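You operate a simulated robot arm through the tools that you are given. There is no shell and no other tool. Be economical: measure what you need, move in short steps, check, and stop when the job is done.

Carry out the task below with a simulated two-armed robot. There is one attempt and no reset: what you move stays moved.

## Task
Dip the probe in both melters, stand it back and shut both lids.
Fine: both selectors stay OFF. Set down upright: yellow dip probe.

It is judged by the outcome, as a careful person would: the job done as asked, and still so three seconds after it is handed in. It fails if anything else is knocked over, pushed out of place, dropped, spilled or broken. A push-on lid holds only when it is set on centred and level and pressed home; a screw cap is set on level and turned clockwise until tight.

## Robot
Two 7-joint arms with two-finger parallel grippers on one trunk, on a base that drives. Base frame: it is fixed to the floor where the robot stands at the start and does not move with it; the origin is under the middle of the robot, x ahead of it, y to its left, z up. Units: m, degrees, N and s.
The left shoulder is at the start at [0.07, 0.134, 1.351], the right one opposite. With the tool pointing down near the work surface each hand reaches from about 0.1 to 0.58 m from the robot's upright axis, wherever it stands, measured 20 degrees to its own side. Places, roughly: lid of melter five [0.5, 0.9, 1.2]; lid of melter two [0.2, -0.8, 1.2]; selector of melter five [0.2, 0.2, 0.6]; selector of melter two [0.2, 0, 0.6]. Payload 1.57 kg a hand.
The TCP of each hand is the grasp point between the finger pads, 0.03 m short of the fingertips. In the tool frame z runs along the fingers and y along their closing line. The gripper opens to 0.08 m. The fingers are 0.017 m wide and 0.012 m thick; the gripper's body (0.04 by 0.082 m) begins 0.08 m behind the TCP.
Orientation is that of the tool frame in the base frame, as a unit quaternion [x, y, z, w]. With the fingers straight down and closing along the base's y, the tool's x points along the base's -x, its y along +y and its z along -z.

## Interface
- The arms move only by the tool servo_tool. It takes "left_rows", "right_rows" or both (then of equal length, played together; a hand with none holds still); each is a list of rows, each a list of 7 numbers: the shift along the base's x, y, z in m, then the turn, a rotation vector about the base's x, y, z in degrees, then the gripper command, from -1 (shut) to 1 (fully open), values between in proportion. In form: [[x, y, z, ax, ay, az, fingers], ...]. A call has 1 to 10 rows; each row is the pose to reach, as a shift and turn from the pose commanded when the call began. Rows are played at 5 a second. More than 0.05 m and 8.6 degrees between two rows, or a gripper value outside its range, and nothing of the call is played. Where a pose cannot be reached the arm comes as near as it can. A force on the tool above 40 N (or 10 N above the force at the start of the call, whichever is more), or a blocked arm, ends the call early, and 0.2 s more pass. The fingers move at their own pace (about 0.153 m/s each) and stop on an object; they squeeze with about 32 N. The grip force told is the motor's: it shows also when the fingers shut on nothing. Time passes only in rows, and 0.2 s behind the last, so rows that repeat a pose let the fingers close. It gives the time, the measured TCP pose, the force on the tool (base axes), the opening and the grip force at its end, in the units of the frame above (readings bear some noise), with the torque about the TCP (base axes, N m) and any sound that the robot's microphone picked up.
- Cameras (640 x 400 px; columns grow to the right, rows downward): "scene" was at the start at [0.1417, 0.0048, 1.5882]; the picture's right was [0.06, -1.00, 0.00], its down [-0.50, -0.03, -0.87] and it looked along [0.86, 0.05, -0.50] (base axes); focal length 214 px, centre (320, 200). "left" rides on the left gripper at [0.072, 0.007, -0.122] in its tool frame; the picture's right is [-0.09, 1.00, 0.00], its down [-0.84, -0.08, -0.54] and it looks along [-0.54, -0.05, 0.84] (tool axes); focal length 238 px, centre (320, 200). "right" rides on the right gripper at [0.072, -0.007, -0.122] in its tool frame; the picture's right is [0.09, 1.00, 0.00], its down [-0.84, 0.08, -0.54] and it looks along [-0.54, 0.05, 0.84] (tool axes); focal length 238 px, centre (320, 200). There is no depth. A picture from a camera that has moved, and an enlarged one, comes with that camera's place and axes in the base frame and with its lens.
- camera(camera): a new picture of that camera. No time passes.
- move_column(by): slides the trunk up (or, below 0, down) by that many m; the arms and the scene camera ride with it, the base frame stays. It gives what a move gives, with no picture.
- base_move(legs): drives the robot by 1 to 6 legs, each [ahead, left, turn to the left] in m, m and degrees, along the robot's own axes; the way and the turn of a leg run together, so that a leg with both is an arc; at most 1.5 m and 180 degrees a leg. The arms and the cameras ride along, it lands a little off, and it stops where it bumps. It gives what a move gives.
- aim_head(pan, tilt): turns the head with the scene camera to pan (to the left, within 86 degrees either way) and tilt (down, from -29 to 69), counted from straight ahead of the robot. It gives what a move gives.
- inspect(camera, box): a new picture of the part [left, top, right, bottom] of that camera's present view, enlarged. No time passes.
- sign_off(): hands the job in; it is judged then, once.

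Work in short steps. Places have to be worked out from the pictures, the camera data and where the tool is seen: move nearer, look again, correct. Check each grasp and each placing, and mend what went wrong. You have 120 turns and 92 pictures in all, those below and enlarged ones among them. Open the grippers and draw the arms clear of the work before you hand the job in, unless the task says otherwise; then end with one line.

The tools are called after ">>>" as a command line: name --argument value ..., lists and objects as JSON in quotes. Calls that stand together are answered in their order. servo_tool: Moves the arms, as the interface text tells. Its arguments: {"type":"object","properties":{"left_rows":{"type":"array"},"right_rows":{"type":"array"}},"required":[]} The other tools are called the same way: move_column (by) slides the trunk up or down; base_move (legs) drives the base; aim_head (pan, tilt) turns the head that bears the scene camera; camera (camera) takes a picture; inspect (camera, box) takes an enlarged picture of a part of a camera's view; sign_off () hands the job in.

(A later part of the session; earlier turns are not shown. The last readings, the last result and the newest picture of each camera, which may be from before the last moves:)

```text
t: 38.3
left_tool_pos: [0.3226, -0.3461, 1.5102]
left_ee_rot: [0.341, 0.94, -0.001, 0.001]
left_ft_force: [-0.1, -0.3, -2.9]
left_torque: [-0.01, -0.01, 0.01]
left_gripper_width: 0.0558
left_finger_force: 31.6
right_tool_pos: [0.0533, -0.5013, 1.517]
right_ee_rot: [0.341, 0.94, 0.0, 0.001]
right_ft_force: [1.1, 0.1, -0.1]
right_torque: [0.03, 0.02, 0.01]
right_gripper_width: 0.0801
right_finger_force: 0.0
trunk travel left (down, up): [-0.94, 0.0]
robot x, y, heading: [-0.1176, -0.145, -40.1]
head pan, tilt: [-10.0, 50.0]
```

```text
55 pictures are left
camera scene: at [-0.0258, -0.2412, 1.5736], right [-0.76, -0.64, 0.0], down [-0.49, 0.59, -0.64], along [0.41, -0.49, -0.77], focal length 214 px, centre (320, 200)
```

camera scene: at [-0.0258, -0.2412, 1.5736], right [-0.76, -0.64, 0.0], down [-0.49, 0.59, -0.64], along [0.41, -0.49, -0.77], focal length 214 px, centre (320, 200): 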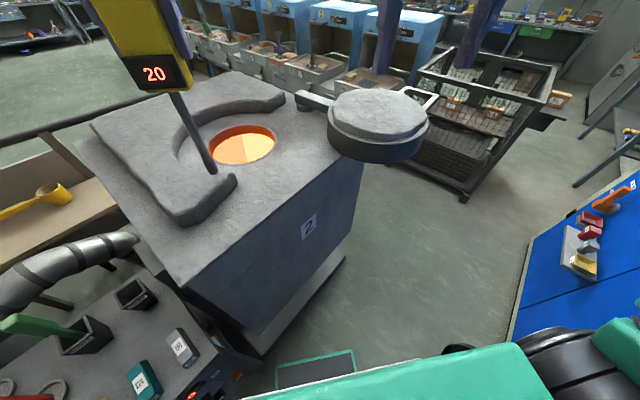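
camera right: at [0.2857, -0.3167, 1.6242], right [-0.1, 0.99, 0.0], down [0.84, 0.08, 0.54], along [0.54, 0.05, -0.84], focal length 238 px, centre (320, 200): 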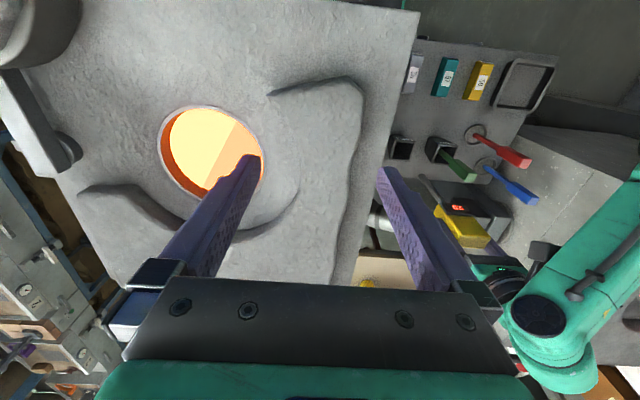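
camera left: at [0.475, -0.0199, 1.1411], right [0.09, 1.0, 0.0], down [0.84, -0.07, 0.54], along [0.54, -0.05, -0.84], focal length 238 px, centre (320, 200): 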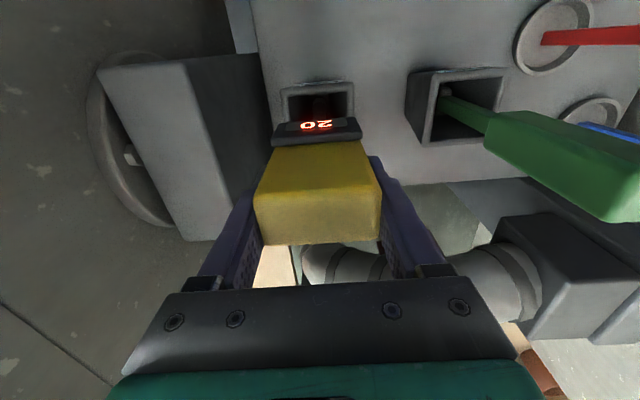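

Crucible 2 checks out at about [0.474, -0.498]. I'll drive forward 0.17 m to bring the probe over it.

>>> base_move --legs '[[0.17, -0.018, 0]]'

>>> camera --camera "scene"

>>> camera --camera "left"

```text
t: 39.8
left_tool_pos: [0.4306, -0.4523, 1.5093]
left_ee_rot: [0.324, 0.946, -0.001, 0.0]
left_ft_force: [-0.1, -0.2, -1.5]
left_torque: [-0.03, 0.03, 0.01]
left_gripper_width: 0.0559
left_finger_force: 31.4
right_tool_pos: [0.1656, -0.6182, 1.5163]
right_ee_rot: [0.324, 0.946, 0.0, -0.001]
right_ft_force: [1.2, 0.3, 0.8]
right_torque: [-0.01, 0.01, 0.0]
right_gripper_width: 0.0801
right_finger_force: 0.1
trunk travel left (down, up): [-0.94, 0.0]
robot x, y, heading: [-0.0171, -0.2717, -37.9]
head pan, tilt: [-10.0, 50.0]
```

```text
54 pictures are left
camera scene: at [0.0783, -0.3592, 1.5736], right [-0.74, -0.67, 0.0], down [-0.51, 0.57, -0.64], along [0.43, -0.48, -0.77], focal length 214 px, centre (320, 200)
```

scene: 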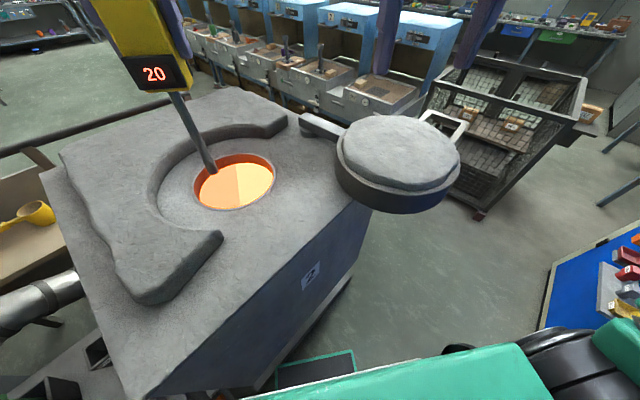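

```text
53 pictures are left
camera left: at [0.3773, -0.4016, 1.6314], right [0.68, 0.73, 0.0], down [0.61, -0.57, 0.54], along [0.4, -0.37, -0.84], focal length 238 px, centre (320, 200)
```

left: 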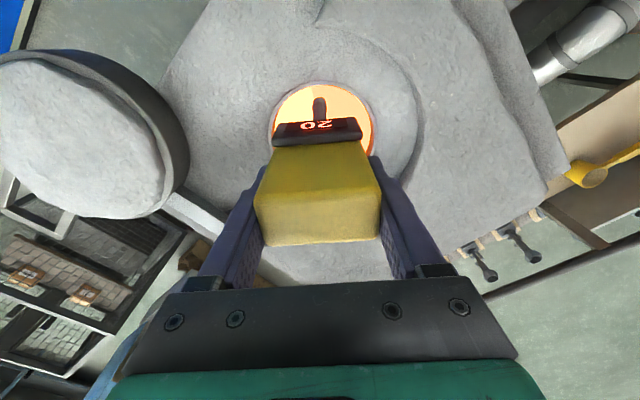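

The tip is already inside the rim outline; the crucible centre is about [0.475, -0.49]. I'll shift to the centre and lower slowly.

>>> servo_tool --left_rows '[[0.015, -0.013, -0.01, 0, 0, 0, -1], [0.03, -0.026, -0.03, 0, 0, 0, -1], [0.043, -0.037, -0.06, 0, 0, 0, -1], [0.043, -0.037, -0.09, 0, 0, 0, -1], [0.043, -0.037, -0.12, 0, 0, 0, -1], [0.043, -0.037, -0.14, 0, 0, 0, -1]]'

>>> camera --camera "scene"

```text
t: 41.1
left_tool_pos: [0.4731, -0.4922, 1.3685]
left_ee_rot: [0.325, 0.946, -0.002, 0.001]
left_ft_force: [-0.6, -0.8, -1.8]
left_torque: [-0.02, 0.0, -0.02]
left_gripper_width: 0.0558
left_finger_force: 31.6
left hand out of reach, approached as far as the arm can: row 1, 2
right_tool_pos: [0.1649, -0.6174, 1.5154]
right_ee_rot: [0.325, 0.946, 0.0, -0.001]
right_ft_force: [0.3, 0.2, -0.8]
right_torque: [0.01, -0.02, 0.01]
right_gripper_width: 0.0801
right_finger_force: 0.1
trunk travel left (down, up): [-0.94, 0.0]
robot x, y, heading: [-0.0159, -0.2712, -38.2]
head pan, tilt: [-10.0, 50.0]
```

```text
52 pictures are left
camera scene: at [0.0774, -0.3608, 1.5735], right [-0.74, -0.67, 0.0], down [-0.51, 0.57, -0.64], along [0.43, -0.48, -0.77], focal length 214 px, centre (320, 200)
```

scene: 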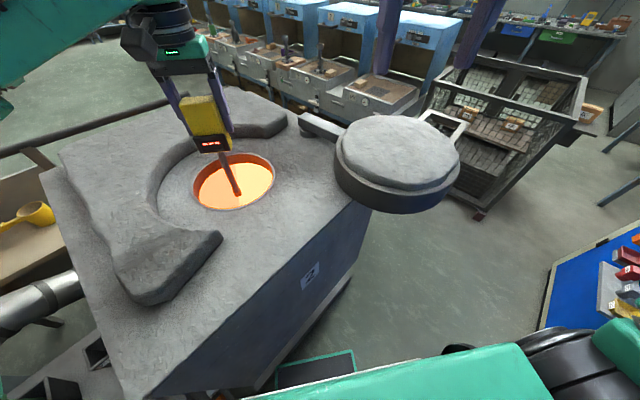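

The display has changed, so I'll enlarge it to read it.

>>> inspect --camera "scene" --box '[160, 80, 300, 220]'

```text
2.86 times, centred on (230, 150) of scene
camera zoom: at [0.0774, -0.3608, 1.5735], right [-0.74, -0.67, 0.0], down [-0.51, 0.57, -0.64], along [0.43, -0.48, -0.77], focal length 613 px, centre (577, 343)
```

zoom: 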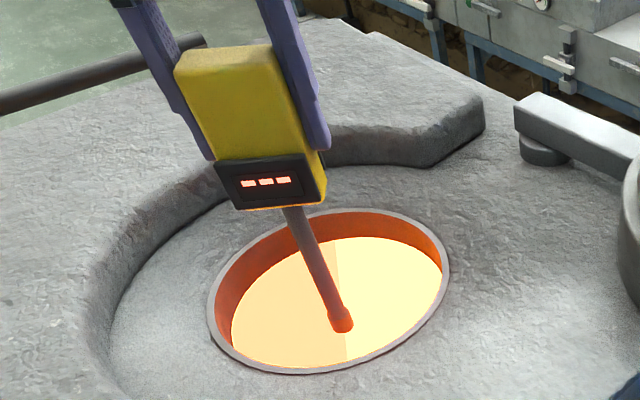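

The display shows "---" (measuring) with the tip at the melt surface. I'll immerse it 4 cm deeper and hold.

>>> servo_tool --left_rows '[[0, 0, -0.02, 0, 0, 0, -1], [0, 0, -0.04, 0, 0, 0, -1], [0, 0, -0.04, 0, 0, 0, -1], [0, 0, -0.04, 0, 0, 0, -1], [0, 0, -0.04, 0, 0, 0, -1], [0, 0, -0.04, 0, 0, 0, -1], [0, 0, -0.04, 0, 0, 0, -1], [0, 0, -0.04, 0, 0, 0, -1], [0, 0, -0.04, 0, 0, 0, -1], [0, 0, -0.04, 0, 0, 0, -1]]'

>>> inspect --camera "scene" --box '[160, 80, 300, 220]'

```text
t: 43.4
left_tool_pos: [0.4696, -0.4902, 1.3289]
left_ee_rot: [0.324, 0.946, -0.001, 0.001]
left_ft_force: [-0.4, 0.4, -2.1]
left_torque: [-0.03, 0.01, -0.02]
left_gripper_width: 0.0562
left_finger_force: 32.0
right_tool_pos: [0.1644, -0.6167, 1.5156]
right_ee_rot: [0.325, 0.946, 0.0, 0.001]
right_ft_force: [0.0, -0.4, -0.2]
right_torque: [-0.02, 0.04, 0.03]
right_gripper_width: 0.0801
right_finger_force: 0.0
trunk travel left (down, up): [-0.94, 0.0]
robot x, y, heading: [-0.0126, -0.2716, -38.4]
head pan, tilt: [-10.0, 50.0]
```

```text
2.86 times, centred on (230, 150) of scene
camera zoom: at [0.0761, -0.3603, 1.5736], right [-0.74, -0.67, 0.0], down [-0.51, 0.57, -0.64], along [0.43, -0.48, -0.77], focal length 613 px, centre (577, 343)
```

zoom: 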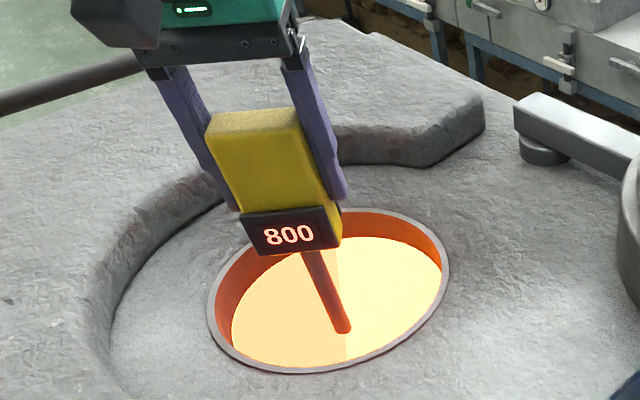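

It reads 800, so melter two is measured. I'll raise the probe straight out and draw it back.

>>> servo_tool --left_rows '[[0, 0, 0.04, 0, 0, 0, -1], [0, 0, 0.08, 0, 0, 0, -1], [0, 0, 0.12, 0, 0, 0, -1], [0, 0, 0.14, 0, 0, 0, -1], [-0.025, 0.02, 0.155, 0, 0, 0, -1], [-0.05, 0.04, 0.17, 0, 0, 0, -1], [-0.075, 0.06, 0.18, 0, 0, 0, -1]]'

>>> base_move --legs '[[-0.22, 0, 0], [0, 0, 38.4]]'

```text
t: 45.0
left_tool_pos: [0.3956, -0.4318, 1.5134]
left_ee_rot: [0.324, 0.946, -0.001, 0.002]
left_ft_force: [-0.5, -0.4, -1.1]
left_torque: [0.0, -0.03, -0.04]
left_gripper_width: 0.0556
left_finger_force: 31.5
left hand out of reach, approached as far as the arm can: row 4
right_tool_pos: [0.1612, -0.6159, 1.5175]
right_ee_rot: [0.325, 0.946, -0.001, 0.0]
right_ft_force: [-0.1, 0.5, -0.4]
right_torque: [-0.03, 0.01, -0.01]
right_gripper_width: 0.08
right_finger_force: 0.0
trunk travel left (down, up): [-0.94, 0.0]
robot x, y, heading: [-0.0176, -0.2721, -38.1]
head pan, tilt: [-10.0, 50.0]
```

```text
t: 48.5
left_tool_pos: [0.2299, 0.0024, 1.5128]
left_ee_rot: [-0.015, 1.0, -0.001, 0.001]
left_ft_force: [0.8, 0.6, -2.4]
left_torque: [0.03, -0.02, -0.03]
left_gripper_width: 0.0554
left_finger_force: 32.0
right_tool_pos: [0.1686, -0.2877, 1.5172]
right_ee_rot: [-0.015, 1.0, 0.0, 0.001]
right_ft_force: [-0.4, -0.1, 0.8]
right_torque: [0.0, -0.02, -0.01]
right_gripper_width: 0.08
right_finger_force: 0.2
trunk travel left (down, up): [-0.94, 0.0]
robot x, y, heading: [-0.1906, -0.1374, 1.7]
head pan, tilt: [-10.0, 50.0]
```

Now I'll drive left to melter five and look.

>>> base_move --legs '[[0, 0.82, -1.7]]'

>>> aim_head --pan 8 --tilt 45

>>> camera --camera "scene"

```text
t: 52.8
left_tool_pos: [0.2203, 0.7977, 1.5126]
left_ee_rot: [-0.002, 1.0, 0.0, 0.001]
left_ft_force: [-0.3, 0.2, -2.5]
left_torque: [0.02, 0.0, 0.01]
left_gripper_width: 0.0558
left_finger_force: 31.9
right_tool_pos: [0.1499, 0.507, 1.5151]
right_ee_rot: [-0.002, 1.0, 0.001, -0.001]
right_ft_force: [-0.5, -0.3, 0.4]
right_torque: [0.04, -0.02, 0.01]
right_gripper_width: 0.0798
right_finger_force: 0.0
trunk travel left (down, up): [-0.94, 0.0]
robot x, y, heading: [-0.2039, 0.6707, 0.3]
head pan, tilt: [-10.0, 50.0]
```

```text
t: 53.6
left_tool_pos: [0.2195, 0.7997, 1.513]
left_ee_rot: [-0.002, 1.0, 0.0, 0.001]
left_ft_force: [-0.8, 0.5, -1.9]
left_torque: [0.0, -0.02, 0.02]
left_gripper_width: 0.0558
left_finger_force: 32.2
right_tool_pos: [0.1508, 0.5098, 1.5162]
right_ee_rot: [-0.002, 1.0, 0.0, 0.001]
right_ft_force: [-0.6, 0.0, 0.5]
right_torque: [-0.01, 0.01, 0.01]
right_gripper_width: 0.08
right_finger_force: 0.0
trunk travel left (down, up): [-0.94, 0.0]
robot x, y, heading: [-0.205, 0.6719, 0.2]
head pan, tilt: [8.0, 45.0]
```

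```text
49 pictures are left
camera scene: at [-0.0724, 0.6821, 1.5805], right [0.14, -0.99, 0.0], down [-0.7, -0.1, -0.71], along [0.7, 0.1, -0.71], focal length 214 px, centre (320, 200)
```

scene: 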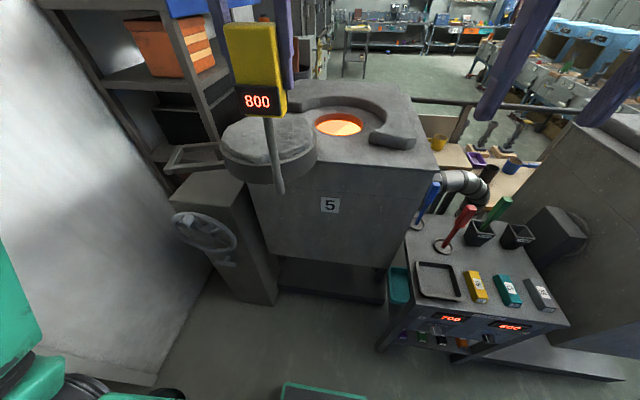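

Crucible 5 is at about [0.70, 0.717]. I'll shift the hand right to y≈0.72 so it clears the open lid, then drive forward.

>>> servo_tool --left_rows '[[0, -0.03, 0, 0, 0, 0, -1], [0, -0.06, 0, 0, 0, 0, -1], [0.0, -0.08, 0, 0, 0, 0, -1]]'

>>> base_move --legs '[[0.34, -0.01, 0]]'

>>> camera --camera "scene"

>>> camera --camera "left"

```text
t: 54.4
left_tool_pos: [0.2216, 0.7168, 1.5111]
left_ee_rot: [-0.001, 1.0, -0.001, 0.0]
left_ft_force: [0.0, -0.5, -1.8]
left_torque: [-0.01, 0.0, 0.04]
left_gripper_width: 0.0557
left_finger_force: 32.0
right_tool_pos: [0.1505, 0.509, 1.5162]
right_ee_rot: [-0.002, 1.0, 0.001, -0.001]
right_ft_force: [-0.8, -0.3, 0.2]
right_torque: [-0.02, 0.0, -0.02]
right_gripper_width: 0.08
right_finger_force: 0.0
trunk travel left (down, up): [-0.94, 0.0]
robot x, y, heading: [-0.2047, 0.6732, 0.2]
head pan, tilt: [8.0, 45.0]
```

```text
t: 56.7
left_tool_pos: [0.5649, 0.7104, 1.5135]
left_ee_rot: [-0.002, 1.0, -0.001, 0.003]
left_ft_force: [0.4, -0.4, -1.9]
left_torque: [0.02, -0.01, 0.0]
left_gripper_width: 0.0559
left_finger_force: 31.8
right_tool_pos: [0.4941, 0.5023, 1.5182]
right_ee_rot: [-0.003, 1.0, 0.0, 0.001]
right_ft_force: [0.0, -0.5, 1.1]
right_torque: [0.02, -0.04, 0.01]
right_gripper_width: 0.0799
right_finger_force: 0.0
trunk travel left (down, up): [-0.94, 0.0]
robot x, y, heading: [0.1429, 0.6646, 0.3]
head pan, tilt: [8.0, 45.0]
```

```text
48 pictures are left
camera scene: at [0.2709, 0.674, 1.5809], right [0.14, -0.99, 0.0], down [-0.7, -0.1, -0.71], along [0.7, 0.1, -0.71], focal length 214 px, centre (320, 200)
```

scene: 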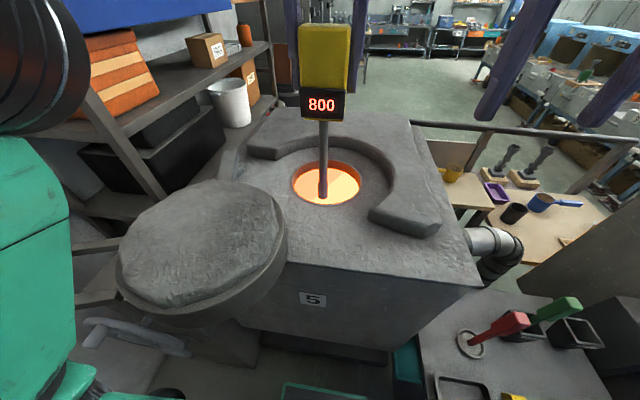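

```text
47 pictures are left
camera left: at [0.4918, 0.7181, 1.6354], right [0.09, 1.0, 0.0], down [0.83, -0.07, 0.55], along [0.54, -0.05, -0.84], focal length 238 px, centre (320, 200)
```

left: 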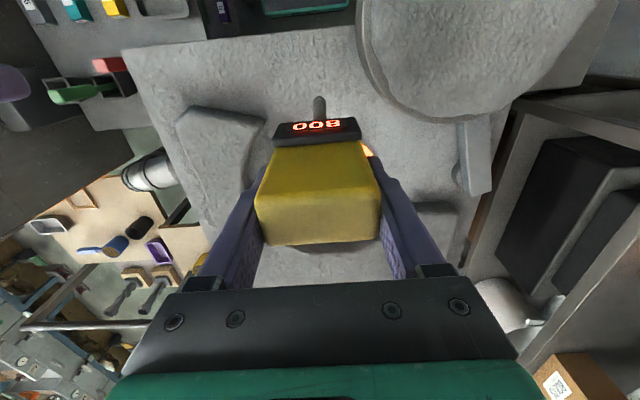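

Crucible 5's centre is near [0.71, 0.718]. I'll move forward with the tip above the rim, then lower into the melt.

>>> servo_tool --left_rows '[[0.03, 0.003, -0.01, 0, 0, 0, -1], [0.06, 0.006, -0.02, 0, 0, 0, -1], [0.09, 0.008, -0.04, 0, 0, 0, -1], [0.115, 0.008, -0.065, 0, 0, 0, -1], [0.127, 0.008, -0.1, 0, 0, 0, -1], [0.127, 0.008, -0.135, 0, 0, 0, -1]]'

>>> inspect --camera "scene" --box '[240, 60, 420, 240]'

```text
t: 58.1
left_tool_pos: [0.6936, 0.7193, 1.3803]
left_ee_rot: [-0.003, 1.0, -0.001, 0.002]
left_ft_force: [0.1, 0.2, -2.6]
left_torque: [-0.01, -0.02, 0.02]
left_gripper_width: 0.0558
left_finger_force: 31.8
left hand out of reach, approached as far as the arm can: row 1, 2, 3, 4, 5, 6
right_tool_pos: [0.4976, 0.5013, 1.5167]
right_ee_rot: [-0.003, 1.0, 0.0, 0.001]
right_ft_force: [0.1, 0.4, -1.0]
right_torque: [0.02, -0.01, 0.0]
right_gripper_width: 0.08
right_finger_force: 0.1
trunk travel left (down, up): [-0.94, 0.0]
robot x, y, heading: [0.1451, 0.6628, 0.3]
head pan, tilt: [8.0, 45.0]
```

```text
2.22 times, centred on (330, 150) of scene
camera zoom: at [0.2742, 0.6731, 1.5806], right [0.14, -0.99, 0.0], down [-0.7, -0.1, -0.71], along [0.7, 0.1, -0.71], focal length 477 px, centre (298, 311)
```

zoom: 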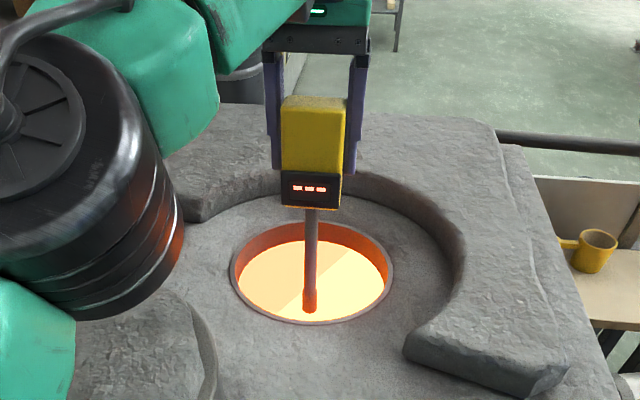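

It reads "---" again, at the melt surface. I'll lower another 4 cm and hold.

>>> servo_tool --left_rows '[[0, 0, -0.02, 0, 0, 0, -1], [0, 0, -0.045, 0, 0, 0, -1], [0, 0, -0.045, 0, 0, 0, -1], [0, 0, -0.045, 0, 0, 0, -1], [0, 0, -0.045, 0, 0, 0, -1], [0, 0, -0.045, 0, 0, 0, -1], [0, 0, -0.045, 0, 0, 0, -1], [0, 0, -0.045, 0, 0, 0, -1], [0, 0, -0.045, 0, 0, 0, -1], [0, 0, -0.045, 0, 0, 0, -1]]'

>>> camera --camera "scene"

```text
t: 60.3
left_tool_pos: [0.691, 0.7184, 1.3319]
left_ee_rot: [-0.002, 1.0, 0.0, 0.003]
left_ft_force: [-0.1, 0.3, -2.5]
left_torque: [0.01, -0.01, -0.01]
left_gripper_width: 0.0555
left_finger_force: 32.2
right_tool_pos: [0.4981, 0.5014, 1.5155]
right_ee_rot: [-0.003, 1.0, -0.001, 0.0]
right_ft_force: [0.1, -0.3, -0.2]
right_torque: [-0.04, 0.0, 0.0]
right_gripper_width: 0.0799
right_finger_force: 0.2
trunk travel left (down, up): [-0.94, 0.0]
robot x, y, heading: [0.1421, 0.6656, 0.3]
head pan, tilt: [8.0, 45.0]
```

```text
45 pictures are left
camera scene: at [0.2752, 0.6736, 1.5805], right [0.14, -0.99, 0.0], down [-0.7, -0.1, -0.71], along [0.7, 0.1, -0.71], focal length 214 px, centre (320, 200)
```

scene: 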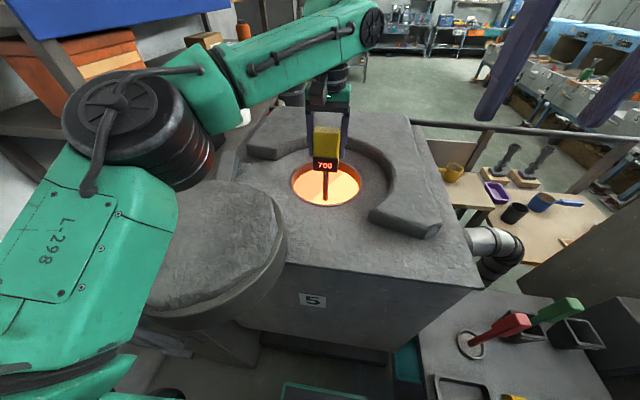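

It reads 700, matching the panel, so both dips are done. I'll raise the probe out, retract and back off.

>>> servo_tool --left_rows '[[0, 0, 0.035, 0, 0, 0, -1], [0, 0, 0.07, 0, 0, 0, -1], [-0.012, 0, 0.11, 0, 0, 0, -1], [-0.037, -0.002, 0.14, 0, 0, 0, -1], [-0.067, -0.004, 0.16, 0, 0, 0, -1], [-0.097, -0.006, 0.17, 0, 0, 0, -1], [-0.127, -0.008, 0.18, 0, 0, 0, -1]]'

>>> base_move --legs '[[-0.34, 0, 0], [0, -0.82, 0]]'

```text
t: 61.9
left_tool_pos: [0.5581, 0.7178, 1.5121]
left_ee_rot: [-0.004, 1.0, -0.002, 0.004]
left_ft_force: [0.4, -0.2, -2.9]
left_torque: [-0.01, -0.05, -0.01]
left_gripper_width: 0.0559
left_finger_force: 31.9
left hand out of reach, approached as far as the arm can: row 2, 3, 4, 5
right_tool_pos: [0.4937, 0.5053, 1.5179]
right_ee_rot: [-0.003, 1.0, 0.0, 0.002]
right_ft_force: [-0.3, 0.4, 0.1]
right_torque: [-0.04, -0.05, 0.01]
right_gripper_width: 0.0801
right_finger_force: 0.0
trunk travel left (down, up): [-0.94, 0.0]
robot x, y, heading: [0.1417, 0.6624, 0.3]
head pan, tilt: [8.0, 45.0]
```

```text
t: 68.1
left_tool_pos: [0.2219, -0.1152, 1.5101]
left_ee_rot: [0.008, 1.0, -0.001, 0.001]
left_ft_force: [-0.1, 0.3, -1.3]
left_torque: [-0.02, -0.01, -0.02]
left_gripper_width: 0.0561
left_finger_force: 32.3
right_tool_pos: [0.1534, -0.3276, 1.5171]
right_ee_rot: [0.008, 1.0, -0.001, 0.0]
right_ft_force: [0.6, 0.4, -0.3]
right_torque: [-0.01, -0.01, 0.02]
right_gripper_width: 0.0801
right_finger_force: 0.1
trunk travel left (down, up): [-0.94, 0.0]
robot x, y, heading: [-0.2002, -0.1579, -0.8]
head pan, tilt: [8.0, 45.0]
```

Now I'll drive back to the pose used for picking up.

>>> base_move --legs '[[0.2, 0.01, 1.2]]'

>>> aim_head --pan 10 --tilt 50

>>> camera --camera "scene"

```text
t: 69.7
left_tool_pos: [0.4206, -0.0967, 1.5109]
left_ee_rot: [-0.006, 1.0, 0.0, 0.004]
left_ft_force: [0.8, -0.1, -1.5]
left_torque: [0.03, -0.04, -0.01]
left_gripper_width: 0.0558
left_finger_force: 32.1
right_tool_pos: [0.3574, -0.3109, 1.5194]
right_ee_rot: [-0.006, 1.0, 0.001, 0.003]
right_ft_force: [-1.1, 0.5, 0.3]
right_torque: [-0.01, -0.04, 0.03]
right_gripper_width: 0.08
right_finger_force: 0.0
trunk travel left (down, up): [-0.94, 0.0]
robot x, y, heading: [0.0077, -0.1517, 0.9]
head pan, tilt: [8.0, 45.0]
```

```text
t: 70.4
left_tool_pos: [0.4244, -0.096, 1.5108]
left_ee_rot: [-0.007, 1.0, 0.0, 0.003]
left_ft_force: [-0.2, 0.2, -1.5]
left_torque: [-0.02, -0.06, 0.0]
left_gripper_width: 0.0559
left_finger_force: 31.6
right_tool_pos: [0.3609, -0.3106, 1.5177]
right_ee_rot: [-0.007, 1.0, 0.001, 0.001]
right_ft_force: [-0.5, 0.0, -0.2]
right_torque: [0.03, 0.01, -0.01]
right_gripper_width: 0.0801
right_finger_force: 0.1
trunk travel left (down, up): [-0.94, 0.0]
robot x, y, heading: [0.0065, -0.1517, 0.5]
head pan, tilt: [10.0, 50.0]
```

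```text
44 pictures are left
camera scene: at [0.1321, -0.1373, 1.5739], right [0.18, -0.98, 0.0], down [-0.75, -0.14, -0.64], along [0.63, 0.12, -0.77], focal length 214 px, centre (320, 200)
```

scene: 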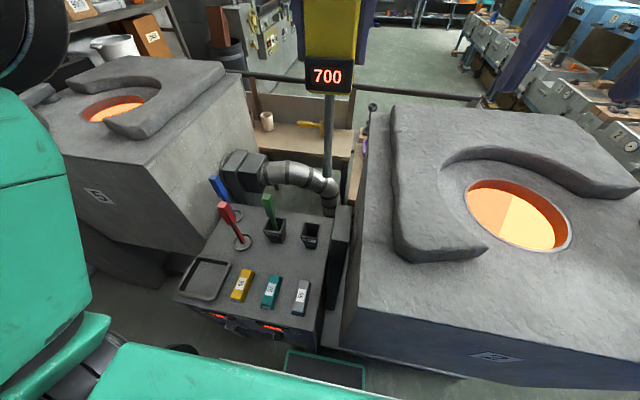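

I'll move over the holder at [0.547, -0.026] with the tip well above it.

>>> servo_tool --left_rows '[[0.01, 0.02, -0.02, 0, 0, 0, -1], [0.03, 0.04, -0.04, 0, 0, 0, -1], [0.05, 0.06, -0.07, 0, 0, 0, -1], [0.075, 0.07, -0.11, 0, 0, 0, -1], [0.1, 0.07, -0.15, 0, 0, 0, -1], [0.125, 0.07, -0.19, 0, 0, 0, -1], [0.125, 0.07, -0.225, 0, 0, 0, -1], [0.125, 0.07, -0.225, 0, 0, 0, -1]]'

>>> inspect --camera "scene" --box '[220, 120, 400, 260]'

>>> camera --camera "right"

```text
t: 72.2
left_tool_pos: [0.5527, -0.0258, 1.2842]
left_ee_rot: [-0.006, 1.0, -0.001, 0.001]
left_ft_force: [0.1, 0.0, -2.3]
left_torque: [0.02, -0.02, 0.01]
left_gripper_width: 0.0556
left_finger_force: 32.1
right_tool_pos: [0.363, -0.3092, 1.5165]
right_ee_rot: [-0.006, 1.0, 0.0, 0.0]
right_ft_force: [0.4, 0.2, -0.1]
right_torque: [0.03, -0.01, 0.0]
right_gripper_width: 0.08
right_finger_force: 0.0
trunk travel left (down, up): [-0.94, 0.0]
robot x, y, heading: [0.0081, -0.1524, 0.7]
head pan, tilt: [10.0, 50.0]
```

```text
2.86 times, centred on (310, 190) of scene
camera zoom: at [0.134, -0.1363, 1.5737], right [0.18, -0.98, 0.0], down [-0.75, -0.14, -0.64], along [0.63, 0.12, -0.77], focal length 613 px, centre (349, 229)
```

zoom: 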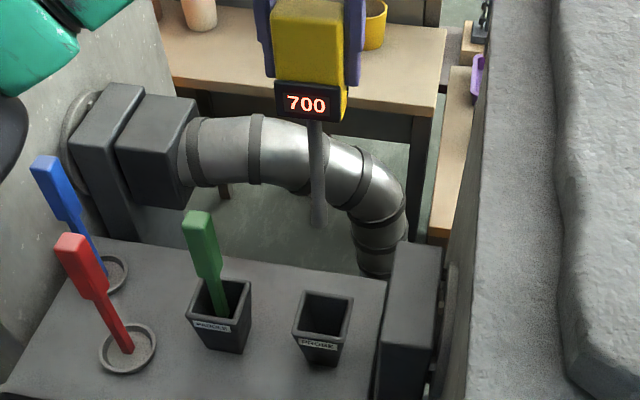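

```text
42 pictures are left
camera right: at [0.2911, -0.315, 1.6396], right [-0.1, 0.99, 0.0], down [0.84, 0.09, 0.54], along [0.54, 0.06, -0.84], focal length 238 px, centre (320, 200)
```

right: 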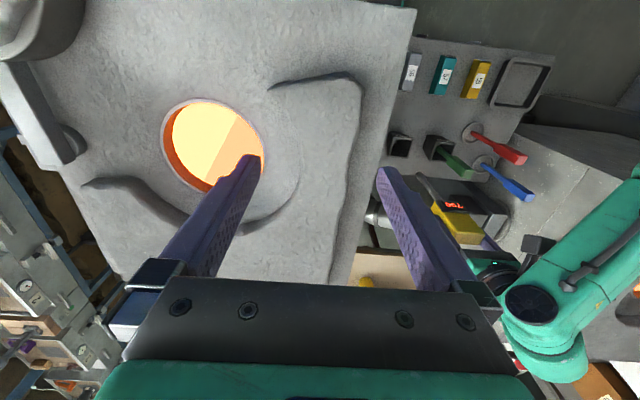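

The holder opening projects to about [0.551, -0.025], right under the tip. I'll lower partway and check.

>>> servo_tool --left_rows '[[-0.003, 0, -0.04, 0, 0, 0, -1], [-0.003, 0, -0.08, 0, 0, 0, -1], [-0.003, 0, -0.12, 0, 0, 0, -1], [-0.003, 0, -0.16, 0, 0, 0, -1], [-0.003, 0, -0.16, 0, 0, 0, -1]]'

>>> inspect --camera "scene" --box '[220, 120, 400, 260]'

>>> inspect --camera "right" --box '[340, 100, 540, 240]'

```text
t: 73.4
left_tool_pos: [0.5478, -0.0244, 1.1273]
left_ee_rot: [-0.006, 1.0, -0.001, 0.001]
left_ft_force: [0.3, -0.7, -1.1]
left_torque: [0.0, -0.02, -0.03]
left_gripper_width: 0.0558
left_finger_force: 31.9
right_tool_pos: [0.3631, -0.3094, 1.5173]
right_ee_rot: [-0.006, 1.0, 0.001, 0.0]
right_ft_force: [0.2, -0.6, -0.8]
right_torque: [-0.02, 0.01, -0.02]
right_gripper_width: 0.08
right_finger_force: 0.1
trunk travel left (down, up): [-0.94, 0.0]
robot x, y, heading: [0.0116, -0.1502, 0.8]
head pan, tilt: [10.0, 50.0]
```

```text
2.86 times, centred on (310, 190) of scene
camera zoom: at [0.1348, -0.1367, 1.5736], right [0.18, -0.98, 0.0], down [-0.75, -0.14, -0.64], along [0.63, 0.12, -0.77], focal length 613 px, centre (349, 229)
```

zoom: 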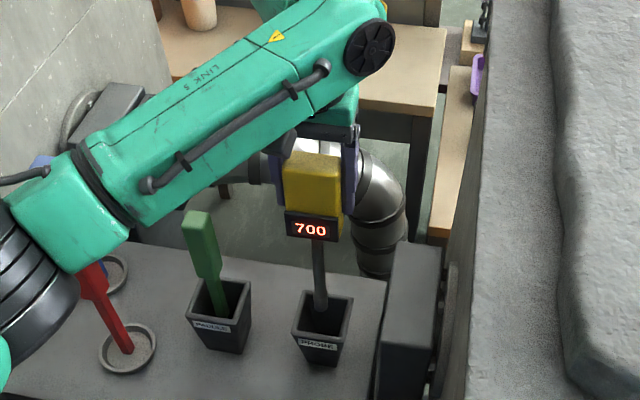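

```text
2.86 times, centred on (440, 170) of right
camera zoom: at [0.292, -0.3155, 1.6394], right [-0.1, 0.99, 0.0], down [0.84, 0.09, 0.54], along [0.54, 0.06, -0.84], focal length 681 px, centre (-23, 286)
```

zoom: 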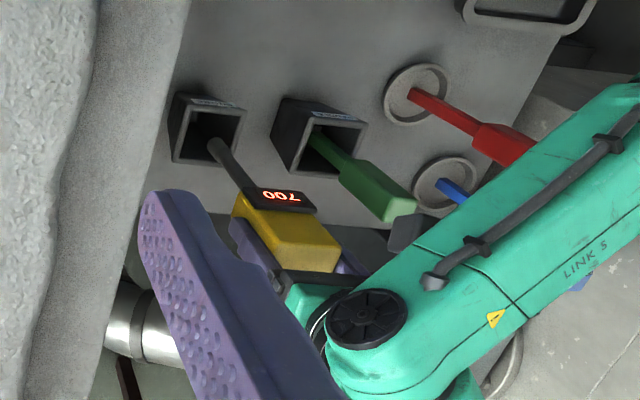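

Both views show the tip lined up with the opening. I'll lower the rest gently.

>>> servo_tool --left_rows '[[0, 0, -0.025, 0, 0, 0, -1], [0, 0, -0.05, 0, 0, 0, -1], [0, 0, -0.075, 0, 0, 0, -1], [0, 0, -0.095, 0, 0, 0, -1], [0, 0, -0.105, 0, 0, 0, -1], [0, 0, -0.105, 0, 0, 0, -1]]'

>>> inspect --camera "scene" --box '[220, 120, 400, 260]'

>>> inspect --camera "right" --box '[340, 100, 540, 240]'

```text
t: 74.8
left_tool_pos: [0.5487, -0.024, 1.0208]
left_ee_rot: [-0.006, 1.0, -0.001, 0.001]
left_ft_force: [-0.7, -0.1, -3.1]
left_torque: [-0.03, -0.04, -0.01]
left_gripper_width: 0.0556
left_finger_force: 31.7
right_tool_pos: [0.3638, -0.3082, 1.5179]
right_ee_rot: [-0.006, 1.0, 0.0, 0.0]
right_ft_force: [-0.6, 0.3, -0.6]
right_torque: [0.02, 0.01, 0.01]
right_gripper_width: 0.0802
right_finger_force: 0.0
trunk travel left (down, up): [-0.94, 0.0]
robot x, y, heading: [0.0099, -0.1481, 0.4]
head pan, tilt: [10.0, 50.0]
```

```text
2.86 times, centred on (310, 190) of scene
camera zoom: at [0.1346, -0.137, 1.5736], right [0.18, -0.98, 0.0], down [-0.75, -0.14, -0.64], along [0.63, 0.12, -0.77], focal length 613 px, centre (349, 229)
```

zoom: 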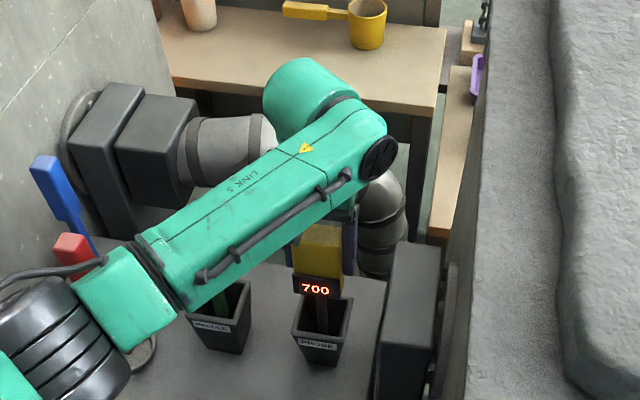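

```text
2.86 times, centred on (440, 170) of right
camera zoom: at [0.2917, -0.3157, 1.6394], right [-0.1, 0.99, 0.0], down [0.84, 0.09, 0.54], along [0.54, 0.06, -0.84], focal length 681 px, centre (-23, 286)
```

zoom: 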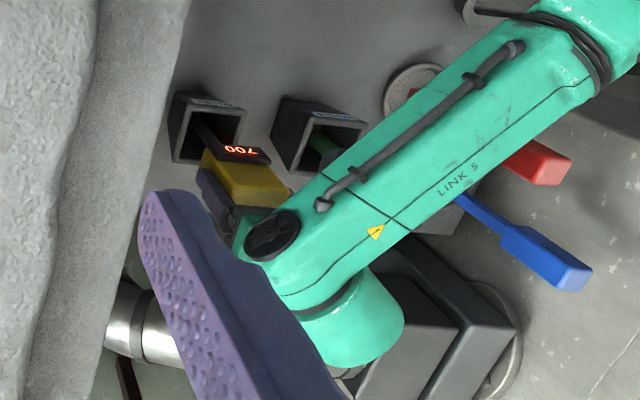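

The load still shows the probe's weight, so it's not quite resting. I'll ease down a few more millimetres.

>>> servo_tool --left_rows '[[0, 0, -0.002, 0, 0, 0, -1], [0, 0, -0.003, 0, 0, 0, -1], [0, 0, -0.003, 0, 0, 0, -1]]'

```text
t: 75.6
left_tool_pos: [0.5476, -0.0255, 1.0193]
left_ee_rot: [-0.006, 1.0, -0.001, 0.003]
left_ft_force: [-2.6, 2.2, 10.5]
left_torque: [0.59, 0.25, 0.03]
left_gripper_width: 0.056
left_finger_force: 32.0
right_tool_pos: [0.3607, -0.3088, 1.517]
right_ee_rot: [-0.006, 1.0, 0.0, 0.001]
right_ft_force: [-0.8, -0.5, -0.5]
right_torque: [-0.02, -0.02, 0.01]
right_gripper_width: 0.08
right_finger_force: 0.2
trunk travel left (down, up): [-0.94, 0.0]
robot x, y, heading: [0.0118, -0.1506, 0.7]
head pan, tilt: [10.0, 50.0]
```

It's seated (10 N upward). I'll relieve slightly and open the fingers gradually.

>>> servo_tool --left_rows '[[0, 0, 0.001, 0, 0, 0, -1], [0, 0, 0.001, 0, 0, 0, 0.45], [0, 0, 0.001, 0, 0, 0, 0.6], [0, 0, 0.001, 0, 0, 0, 0.8], [0, 0, 0.001, 0, 0, 0, 1], [0, 0, 0.001, 0, 0, 0, 1]]'

>>> camera --camera "left"

```text
t: 77.0
left_tool_pos: [0.549, -0.0265, 1.0183]
left_ee_rot: [-0.006, 1.0, -0.001, 0.001]
left_ft_force: [-0.4, -0.6, -0.2]
left_torque: [-0.02, 0.01, -0.01]
left_gripper_width: 0.0799
left_finger_force: 0.1
right_tool_pos: [0.3631, -0.3101, 1.5167]
right_ee_rot: [-0.006, 1.0, 0.0, 0.0]
right_ft_force: [-0.4, -0.8, -0.1]
right_torque: [0.02, -0.05, 0.01]
right_gripper_width: 0.0799
right_finger_force: 0.1
trunk travel left (down, up): [-0.94, 0.0]
robot x, y, heading: [0.0054, -0.1494, 0.6]
head pan, tilt: [10.0, 50.0]
```

```text
37 pictures are left
camera left: at [0.4764, -0.0193, 1.1407], right [0.08, 1.0, 0.0], down [0.84, -0.07, 0.55], along [0.54, -0.04, -0.84], focal length 238 px, centre (320, 200)
```

left: 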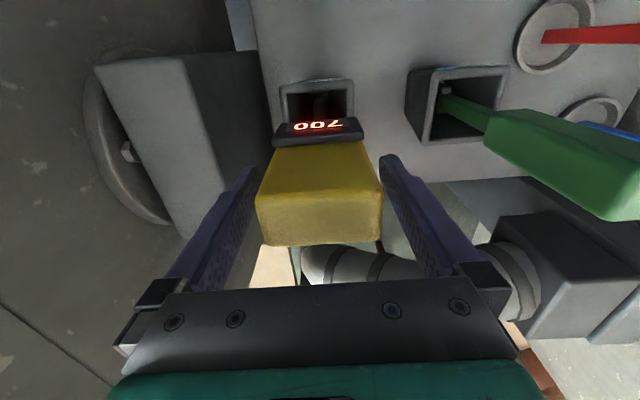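

The probe stands upright with the fingers clear on both sides. I'll raise the hand straight up, then retract.

>>> servo_tool --left_rows '[[0, 0, 0.03, 0, 0, 0, 1], [0, 0, 0.06, 0, 0, 0, 1], [0, 0, 0.1, 0, 0, 0, 1], [0, 0, 0.14, 0, 0, 0, 1], [0, 0, 0.18, 0, 0, 0, 1], [-0.02, 0, 0.22, 0, 0, 0, 1], [-0.05, 0, 0.26, 0, 0, 0, 1], [-0.08, 0.0, 0.3, 0, 0, 0, 1], [-0.11, 0.0, 0.34, 0, 0, 0, 1], [-0.14, 0.01, 0.38, 0, 0, 0, 1]]'

>>> inspect --camera "scene" --box '[180, 120, 400, 320]'

```text
refused: row 10 steps farther than a row can; nothing moved
```

```text
2.00 times, centred on (290, 220) of scene
camera zoom: at [0.1341, -0.1372, 1.5737], right [0.18, -0.98, 0.0], down [-0.75, -0.14, -0.64], along [0.63, 0.12, -0.77], focal length 429 px, centre (380, 160)
```

zoom: 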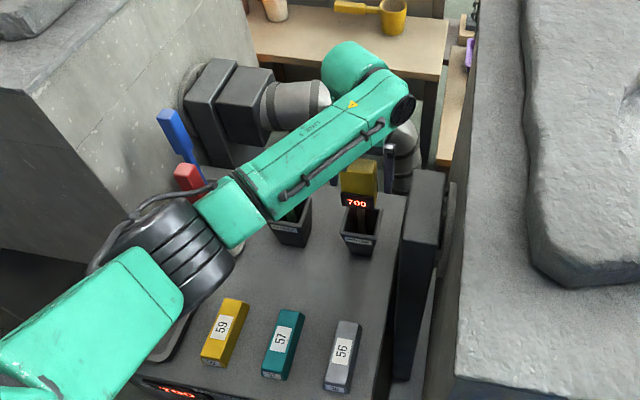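

The last step was just too long; I'll repeat it trimmed.

>>> servo_tool --left_rows '[[0, 0, 0.03, 0, 0, 0, 1], [0, 0, 0.06, 0, 0, 0, 1], [0, 0, 0.1, 0, 0, 0, 1], [0, 0, 0.14, 0, 0, 0, 1], [0, 0, 0.18, 0, 0, 0, 1], [-0.02, 0, 0.22, 0, 0, 0, 1], [-0.05, 0, 0.26, 0, 0, 0, 1], [-0.08, 0.0, 0.3, 0, 0, 0, 1], [-0.11, 0.0, 0.335, 0, 0, 0, 1], [-0.14, 0.0, 0.37, 0, 0, 0, 1]]'

>>> inspect --camera "scene" --box '[180, 120, 400, 320]'

```text
t: 79.2
left_tool_pos: [0.4032, -0.0253, 1.39]
left_ee_rot: [-0.006, 1.0, 0.0, 0.003]
left_ft_force: [-0.7, -0.6, -0.5]
left_torque: [-0.01, -0.03, 0.03]
left_gripper_width: 0.08
left_finger_force: 0.1
right_tool_pos: [0.3609, -0.3103, 1.5181]
right_ee_rot: [-0.006, 1.0, -0.001, 0.0]
right_ft_force: [0.3, 0.1, -0.5]
right_torque: [0.0, -0.03, -0.01]
right_gripper_width: 0.0799
right_finger_force: 0.0
trunk travel left (down, up): [-0.94, 0.0]
robot x, y, heading: [0.0123, -0.155, 0.8]
head pan, tilt: [10.0, 50.0]
```

```text
2.00 times, centred on (290, 220) of scene
camera zoom: at [0.1314, -0.1373, 1.5738], right [0.18, -0.98, 0.0], down [-0.75, -0.14, -0.64], along [0.63, 0.12, -0.76], focal length 429 px, centre (380, 160)
```

zoom: 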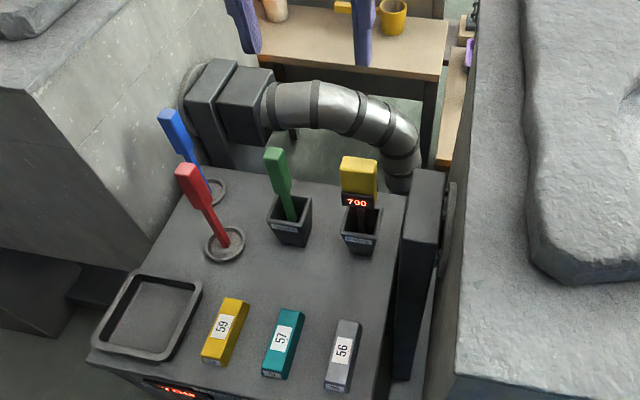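

The probe is stowed as found. Now for lid two: I'll raise the left hand, back off and drive right to face the lid.

>>> servo_tool --left_rows '[[-0.02, 0.02, 0.04, 0, 0, 0, 1], [-0.04, 0.04, 0.08, 0, 0, 0, 1], [-0.05, 0.06, 0.11, 0, 0, 0, 1]]'

>>> base_move --legs '[[-0.21, 0, 0], [0, -0.49, 0]]'

>>> aim_head --pan -25 --tilt 48

>>> camera --camera "scene"

>>> camera --camera "right"

```text
t: 80.0
left_tool_pos: [0.3544, 0.0328, 1.4986]
left_ee_rot: [-0.006, 1.0, -0.001, 0.003]
left_ft_force: [0.2, 0.0, 0.2]
left_torque: [0.02, 0.01, -0.01]
left_gripper_width: 0.0804
left_finger_force: 0.1
right_tool_pos: [0.3614, -0.309, 1.5181]
right_ee_rot: [-0.005, 1.0, -0.001, 0.001]
right_ft_force: [-0.7, -0.3, -0.4]
right_torque: [0.02, -0.01, 0.0]
right_gripper_width: 0.0801
right_finger_force: 0.1
trunk travel left (down, up): [-0.94, 0.0]
robot x, y, heading: [0.0079, -0.1529, 0.9]
head pan, tilt: [10.0, 50.0]
```

```text
t: 84.2
left_tool_pos: [0.1561, -0.4726, 1.4972]
left_ee_rot: [-0.003, 1.0, -0.002, 0.002]
left_ft_force: [0.4, 0.1, 0.2]
left_torque: [0.0, 0.0, 0.0]
left_gripper_width: 0.0801
left_finger_force: 0.1
right_tool_pos: [0.1603, -0.8138, 1.5167]
right_ee_rot: [-0.004, 1.0, -0.001, 0.0]
right_ft_force: [0.4, -0.6, 0.1]
right_torque: [-0.01, 0.0, 0.0]
right_gripper_width: 0.0801
right_finger_force: 0.0
trunk travel left (down, up): [-0.94, 0.0]
robot x, y, heading: [-0.1945, -0.6604, 0.6]
head pan, tilt: [10.0, 50.0]
```

```text
t: 85.2
left_tool_pos: [0.1568, -0.4763, 1.4973]
left_ee_rot: [-0.004, 1.0, 0.0, 0.002]
left_ft_force: [-0.2, -0.4, -1.2]
left_torque: [0.01, -0.02, 0.01]
left_gripper_width: 0.0803
left_finger_force: 0.0
right_tool_pos: [0.1603, -0.8192, 1.5167]
right_ee_rot: [-0.004, 1.0, 0.0, -0.001]
right_ft_force: [-0.4, 0.0, 0.4]
right_torque: [0.02, 0.03, -0.04]
right_gripper_width: 0.08
right_finger_force: 0.1
trunk travel left (down, up): [-0.94, 0.0]
robot x, y, heading: [-0.1958, -0.6561, 0.6]
head pan, tilt: [-25.0, 48.0]
```

```text
34 pictures are left
camera scene: at [-0.0722, -0.6928, 1.5763], right [-0.42, -0.91, 0.0], down [-0.68, 0.31, -0.67], along [0.61, -0.28, -0.74], focal length 214 px, centre (320, 200)
```

scene: 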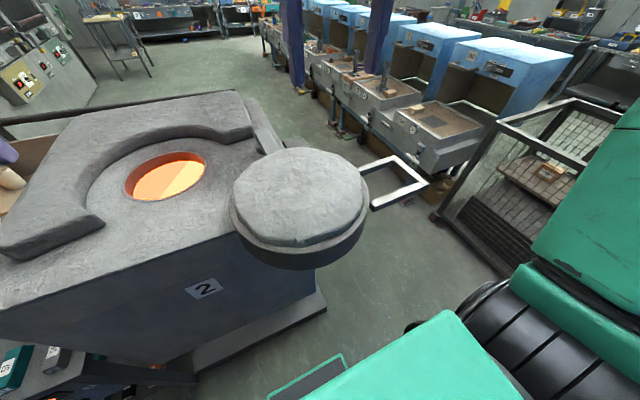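

```text
33 pictures are left
camera right: at [0.0882, -0.8255, 1.6394], right [-0.1, 0.99, 0.0], down [0.84, 0.08, 0.54], along [0.54, 0.06, -0.84], focal length 238 px, centre (320, 200)
```

right: 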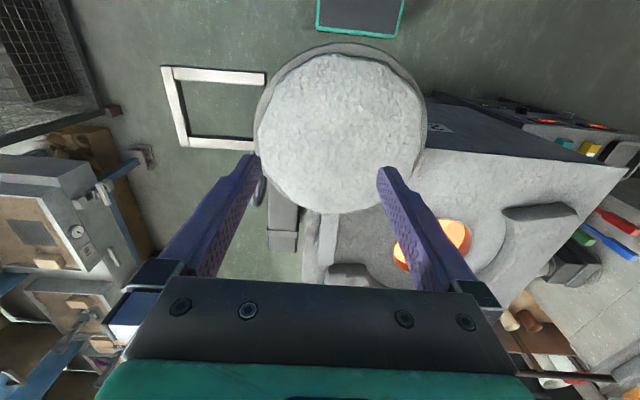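

The loop handle's opening is near [0.195, -0.99], z≈1.2. I'll close the right fingers and move above it for a check.

>>> servo_tool --right_rows '[[0.01, -0.04, 0, 0, 0, 0, -1], [0.02, -0.08, -0.01, 0, 0, 0, -1], [0.03, -0.12, -0.03, 0, 0, 0, -1], [0.035, -0.15, -0.06, 0, 0, 0, -1], [0.035, -0.166, -0.1, 0, 0, 0, -1], [0.035, -0.166, -0.14, 0, 0, 0, -1], [0.035, -0.166, -0.18, 0, 0, 0, -1]]'

>>> camera --camera "right"

>>> camera --camera "scene"

```text
t: 86.8
left_tool_pos: [0.1574, -0.4769, 1.4992]
left_ee_rot: [-0.004, 1.0, 0.0, 0.002]
left_ft_force: [-0.2, 0.0, 0.0]
left_torque: [0.0, 0.0, 0.0]
left_gripper_width: 0.0799
left_finger_force: 0.1
right_tool_pos: [0.2005, -0.9869, 1.3387]
right_ee_rot: [-0.004, 1.0, -0.001, 0.001]
right_ft_force: [0.5, 0.1, 0.8]
right_torque: [0.0, 0.02, -0.02]
right_gripper_width: 0.0
right_finger_force: 21.2
trunk travel left (down, up): [-0.94, 0.0]
robot x, y, heading: [-0.193, -0.6582, 0.3]
head pan, tilt: [-25.0, 48.0]
```

```text
32 pictures are left
camera right: at [0.1289, -0.9926, 1.4618], right [-0.1, 0.99, 0.0], down [0.84, 0.08, 0.54], along [0.54, 0.05, -0.84], focal length 238 px, centre (320, 200)
```

right: 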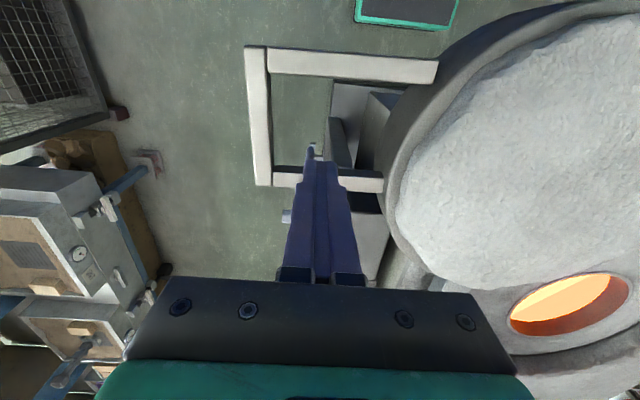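

```text
31 pictures are left
camera scene: at [-0.0711, -0.6927, 1.5763], right [-0.42, -0.91, 0.0], down [-0.68, 0.31, -0.67], along [0.61, -0.28, -0.74], focal length 214 px, centre (320, 200)
```

scene: 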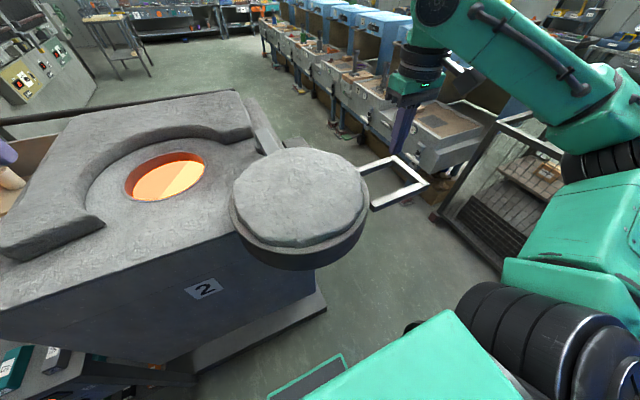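

The closed fingers are centred over the loop. I'll lower them through it and check.

>>> servo_tool --right_rows '[[0, -0.006, -0.04, 0, 0, 0, -1], [0, -0.006, -0.08, 0, 0, 0, -1], [0, -0.006, -0.12, 0, 0, 0, -1], [0, -0.006, -0.16, 0, 0, 0, -1], [0, -0.006, -0.16, 0, 0, 0, -1]]'

>>> inspect --camera "scene" --box '[340, 60, 500, 220]'

>>> camera --camera "right"

```text
t: 88.0
left_tool_pos: [0.1568, -0.4761, 1.4977]
left_ee_rot: [-0.004, 1.0, 0.0, 0.001]
left_ft_force: [0.4, 0.3, 0.4]
left_torque: [0.0, -0.01, 0.0]
left_gripper_width: 0.08
left_finger_force: 0.2
right_tool_pos: [0.1953, -0.9908, 1.1796]
right_ee_rot: [-0.004, 1.0, 0.0, 0.001]
right_ft_force: [-0.5, 0.0, -0.7]
right_torque: [0.01, -0.02, -0.05]
right_gripper_width: 0.0
right_finger_force: 21.6
trunk travel left (down, up): [-0.94, 0.0]
robot x, y, heading: [-0.1962, -0.6597, 0.4]
head pan, tilt: [-25.0, 48.0]
```

```text
2.50 times, centred on (420, 140) of scene
camera zoom: at [-0.0721, -0.6924, 1.5764], right [-0.42, -0.91, 0.0], down [-0.68, 0.31, -0.67], along [0.61, -0.28, -0.74], focal length 536 px, centre (70, 350)
```

zoom: 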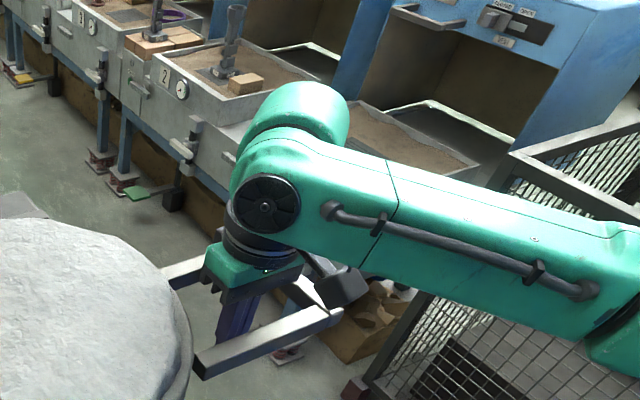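

```text
29 pictures are left
camera right: at [0.1233, -0.9973, 1.3015], right [-0.1, 0.99, 0.0], down [0.83, 0.09, 0.54], along [0.54, 0.05, -0.84], focal length 238 px, centre (320, 200)
```

right: 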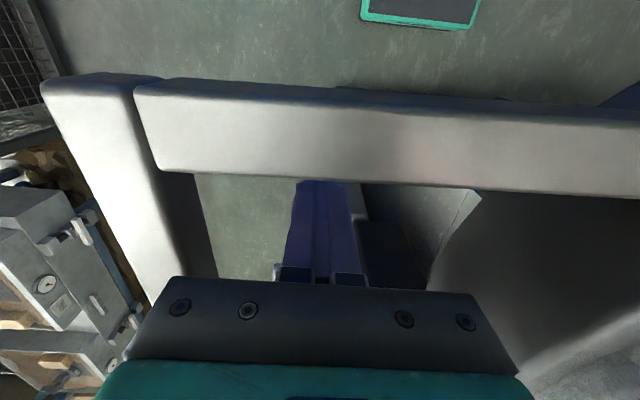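

The fingers are inside the loop with the bar at about z 1.22. I'll raise 1.5 cm for clearance and start pulling the lid along its arc about the pivot (0.497, -0.773).

>>> servo_tool --right_rows '[[0, 0, 0.015, 0, 0, 0, -1], [-0.0128, 0.0187, 0.015, 0, 0, 0, -1], [-0.0244, 0.0382, 0.015, 0, 0, 0, -1], [-0.0347, 0.0584, 0.015, 0, 0, 0, -1], [-0.0439, 0.0791, 0.015, 0, 0, 0, -1], [-0.0517, 0.1004, 0.015, 0, 0, 0, -1], [-0.0582, 0.1221, 0.015, 0, 0, 0, -1]]'

>>> camera --camera "scene"

```text
t: 89.6
left_tool_pos: [0.1524, -0.4816, 1.4984]
left_ee_rot: [-0.003, 1.0, 0.001, 0.003]
left_ft_force: [0.5, 0.1, 0.5]
left_torque: [-0.02, 0.02, 0.02]
left_gripper_width: 0.0799
left_finger_force: 0.0
right_tool_pos: [0.1424, -0.8725, 1.1963]
right_ee_rot: [-0.005, 1.0, 0.001, 0.001]
right_ft_force: [-10.3, -9.5, -5.9]
right_torque: [0.52, -0.76, 0.25]
right_gripper_width: 0.0
right_finger_force: 20.5
right hand out of reach, approached as far as the arm can: row 7
trunk travel left (down, up): [-0.94, 0.0]
robot x, y, heading: [-0.1926, -0.6596, 0.1]
head pan, tilt: [-25.0, 48.0]
```

```text
28 pictures are left
camera scene: at [-0.0765, -0.6979, 1.5765], right [-0.42, -0.91, 0.0], down [-0.67, 0.31, -0.67], along [0.61, -0.28, -0.74], focal length 214 px, centre (320, 200)
```

scene: 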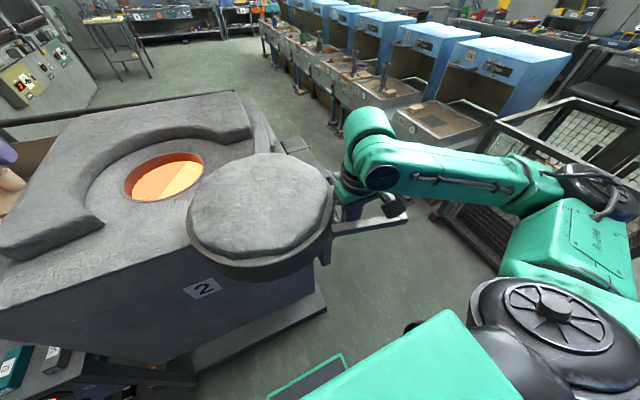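

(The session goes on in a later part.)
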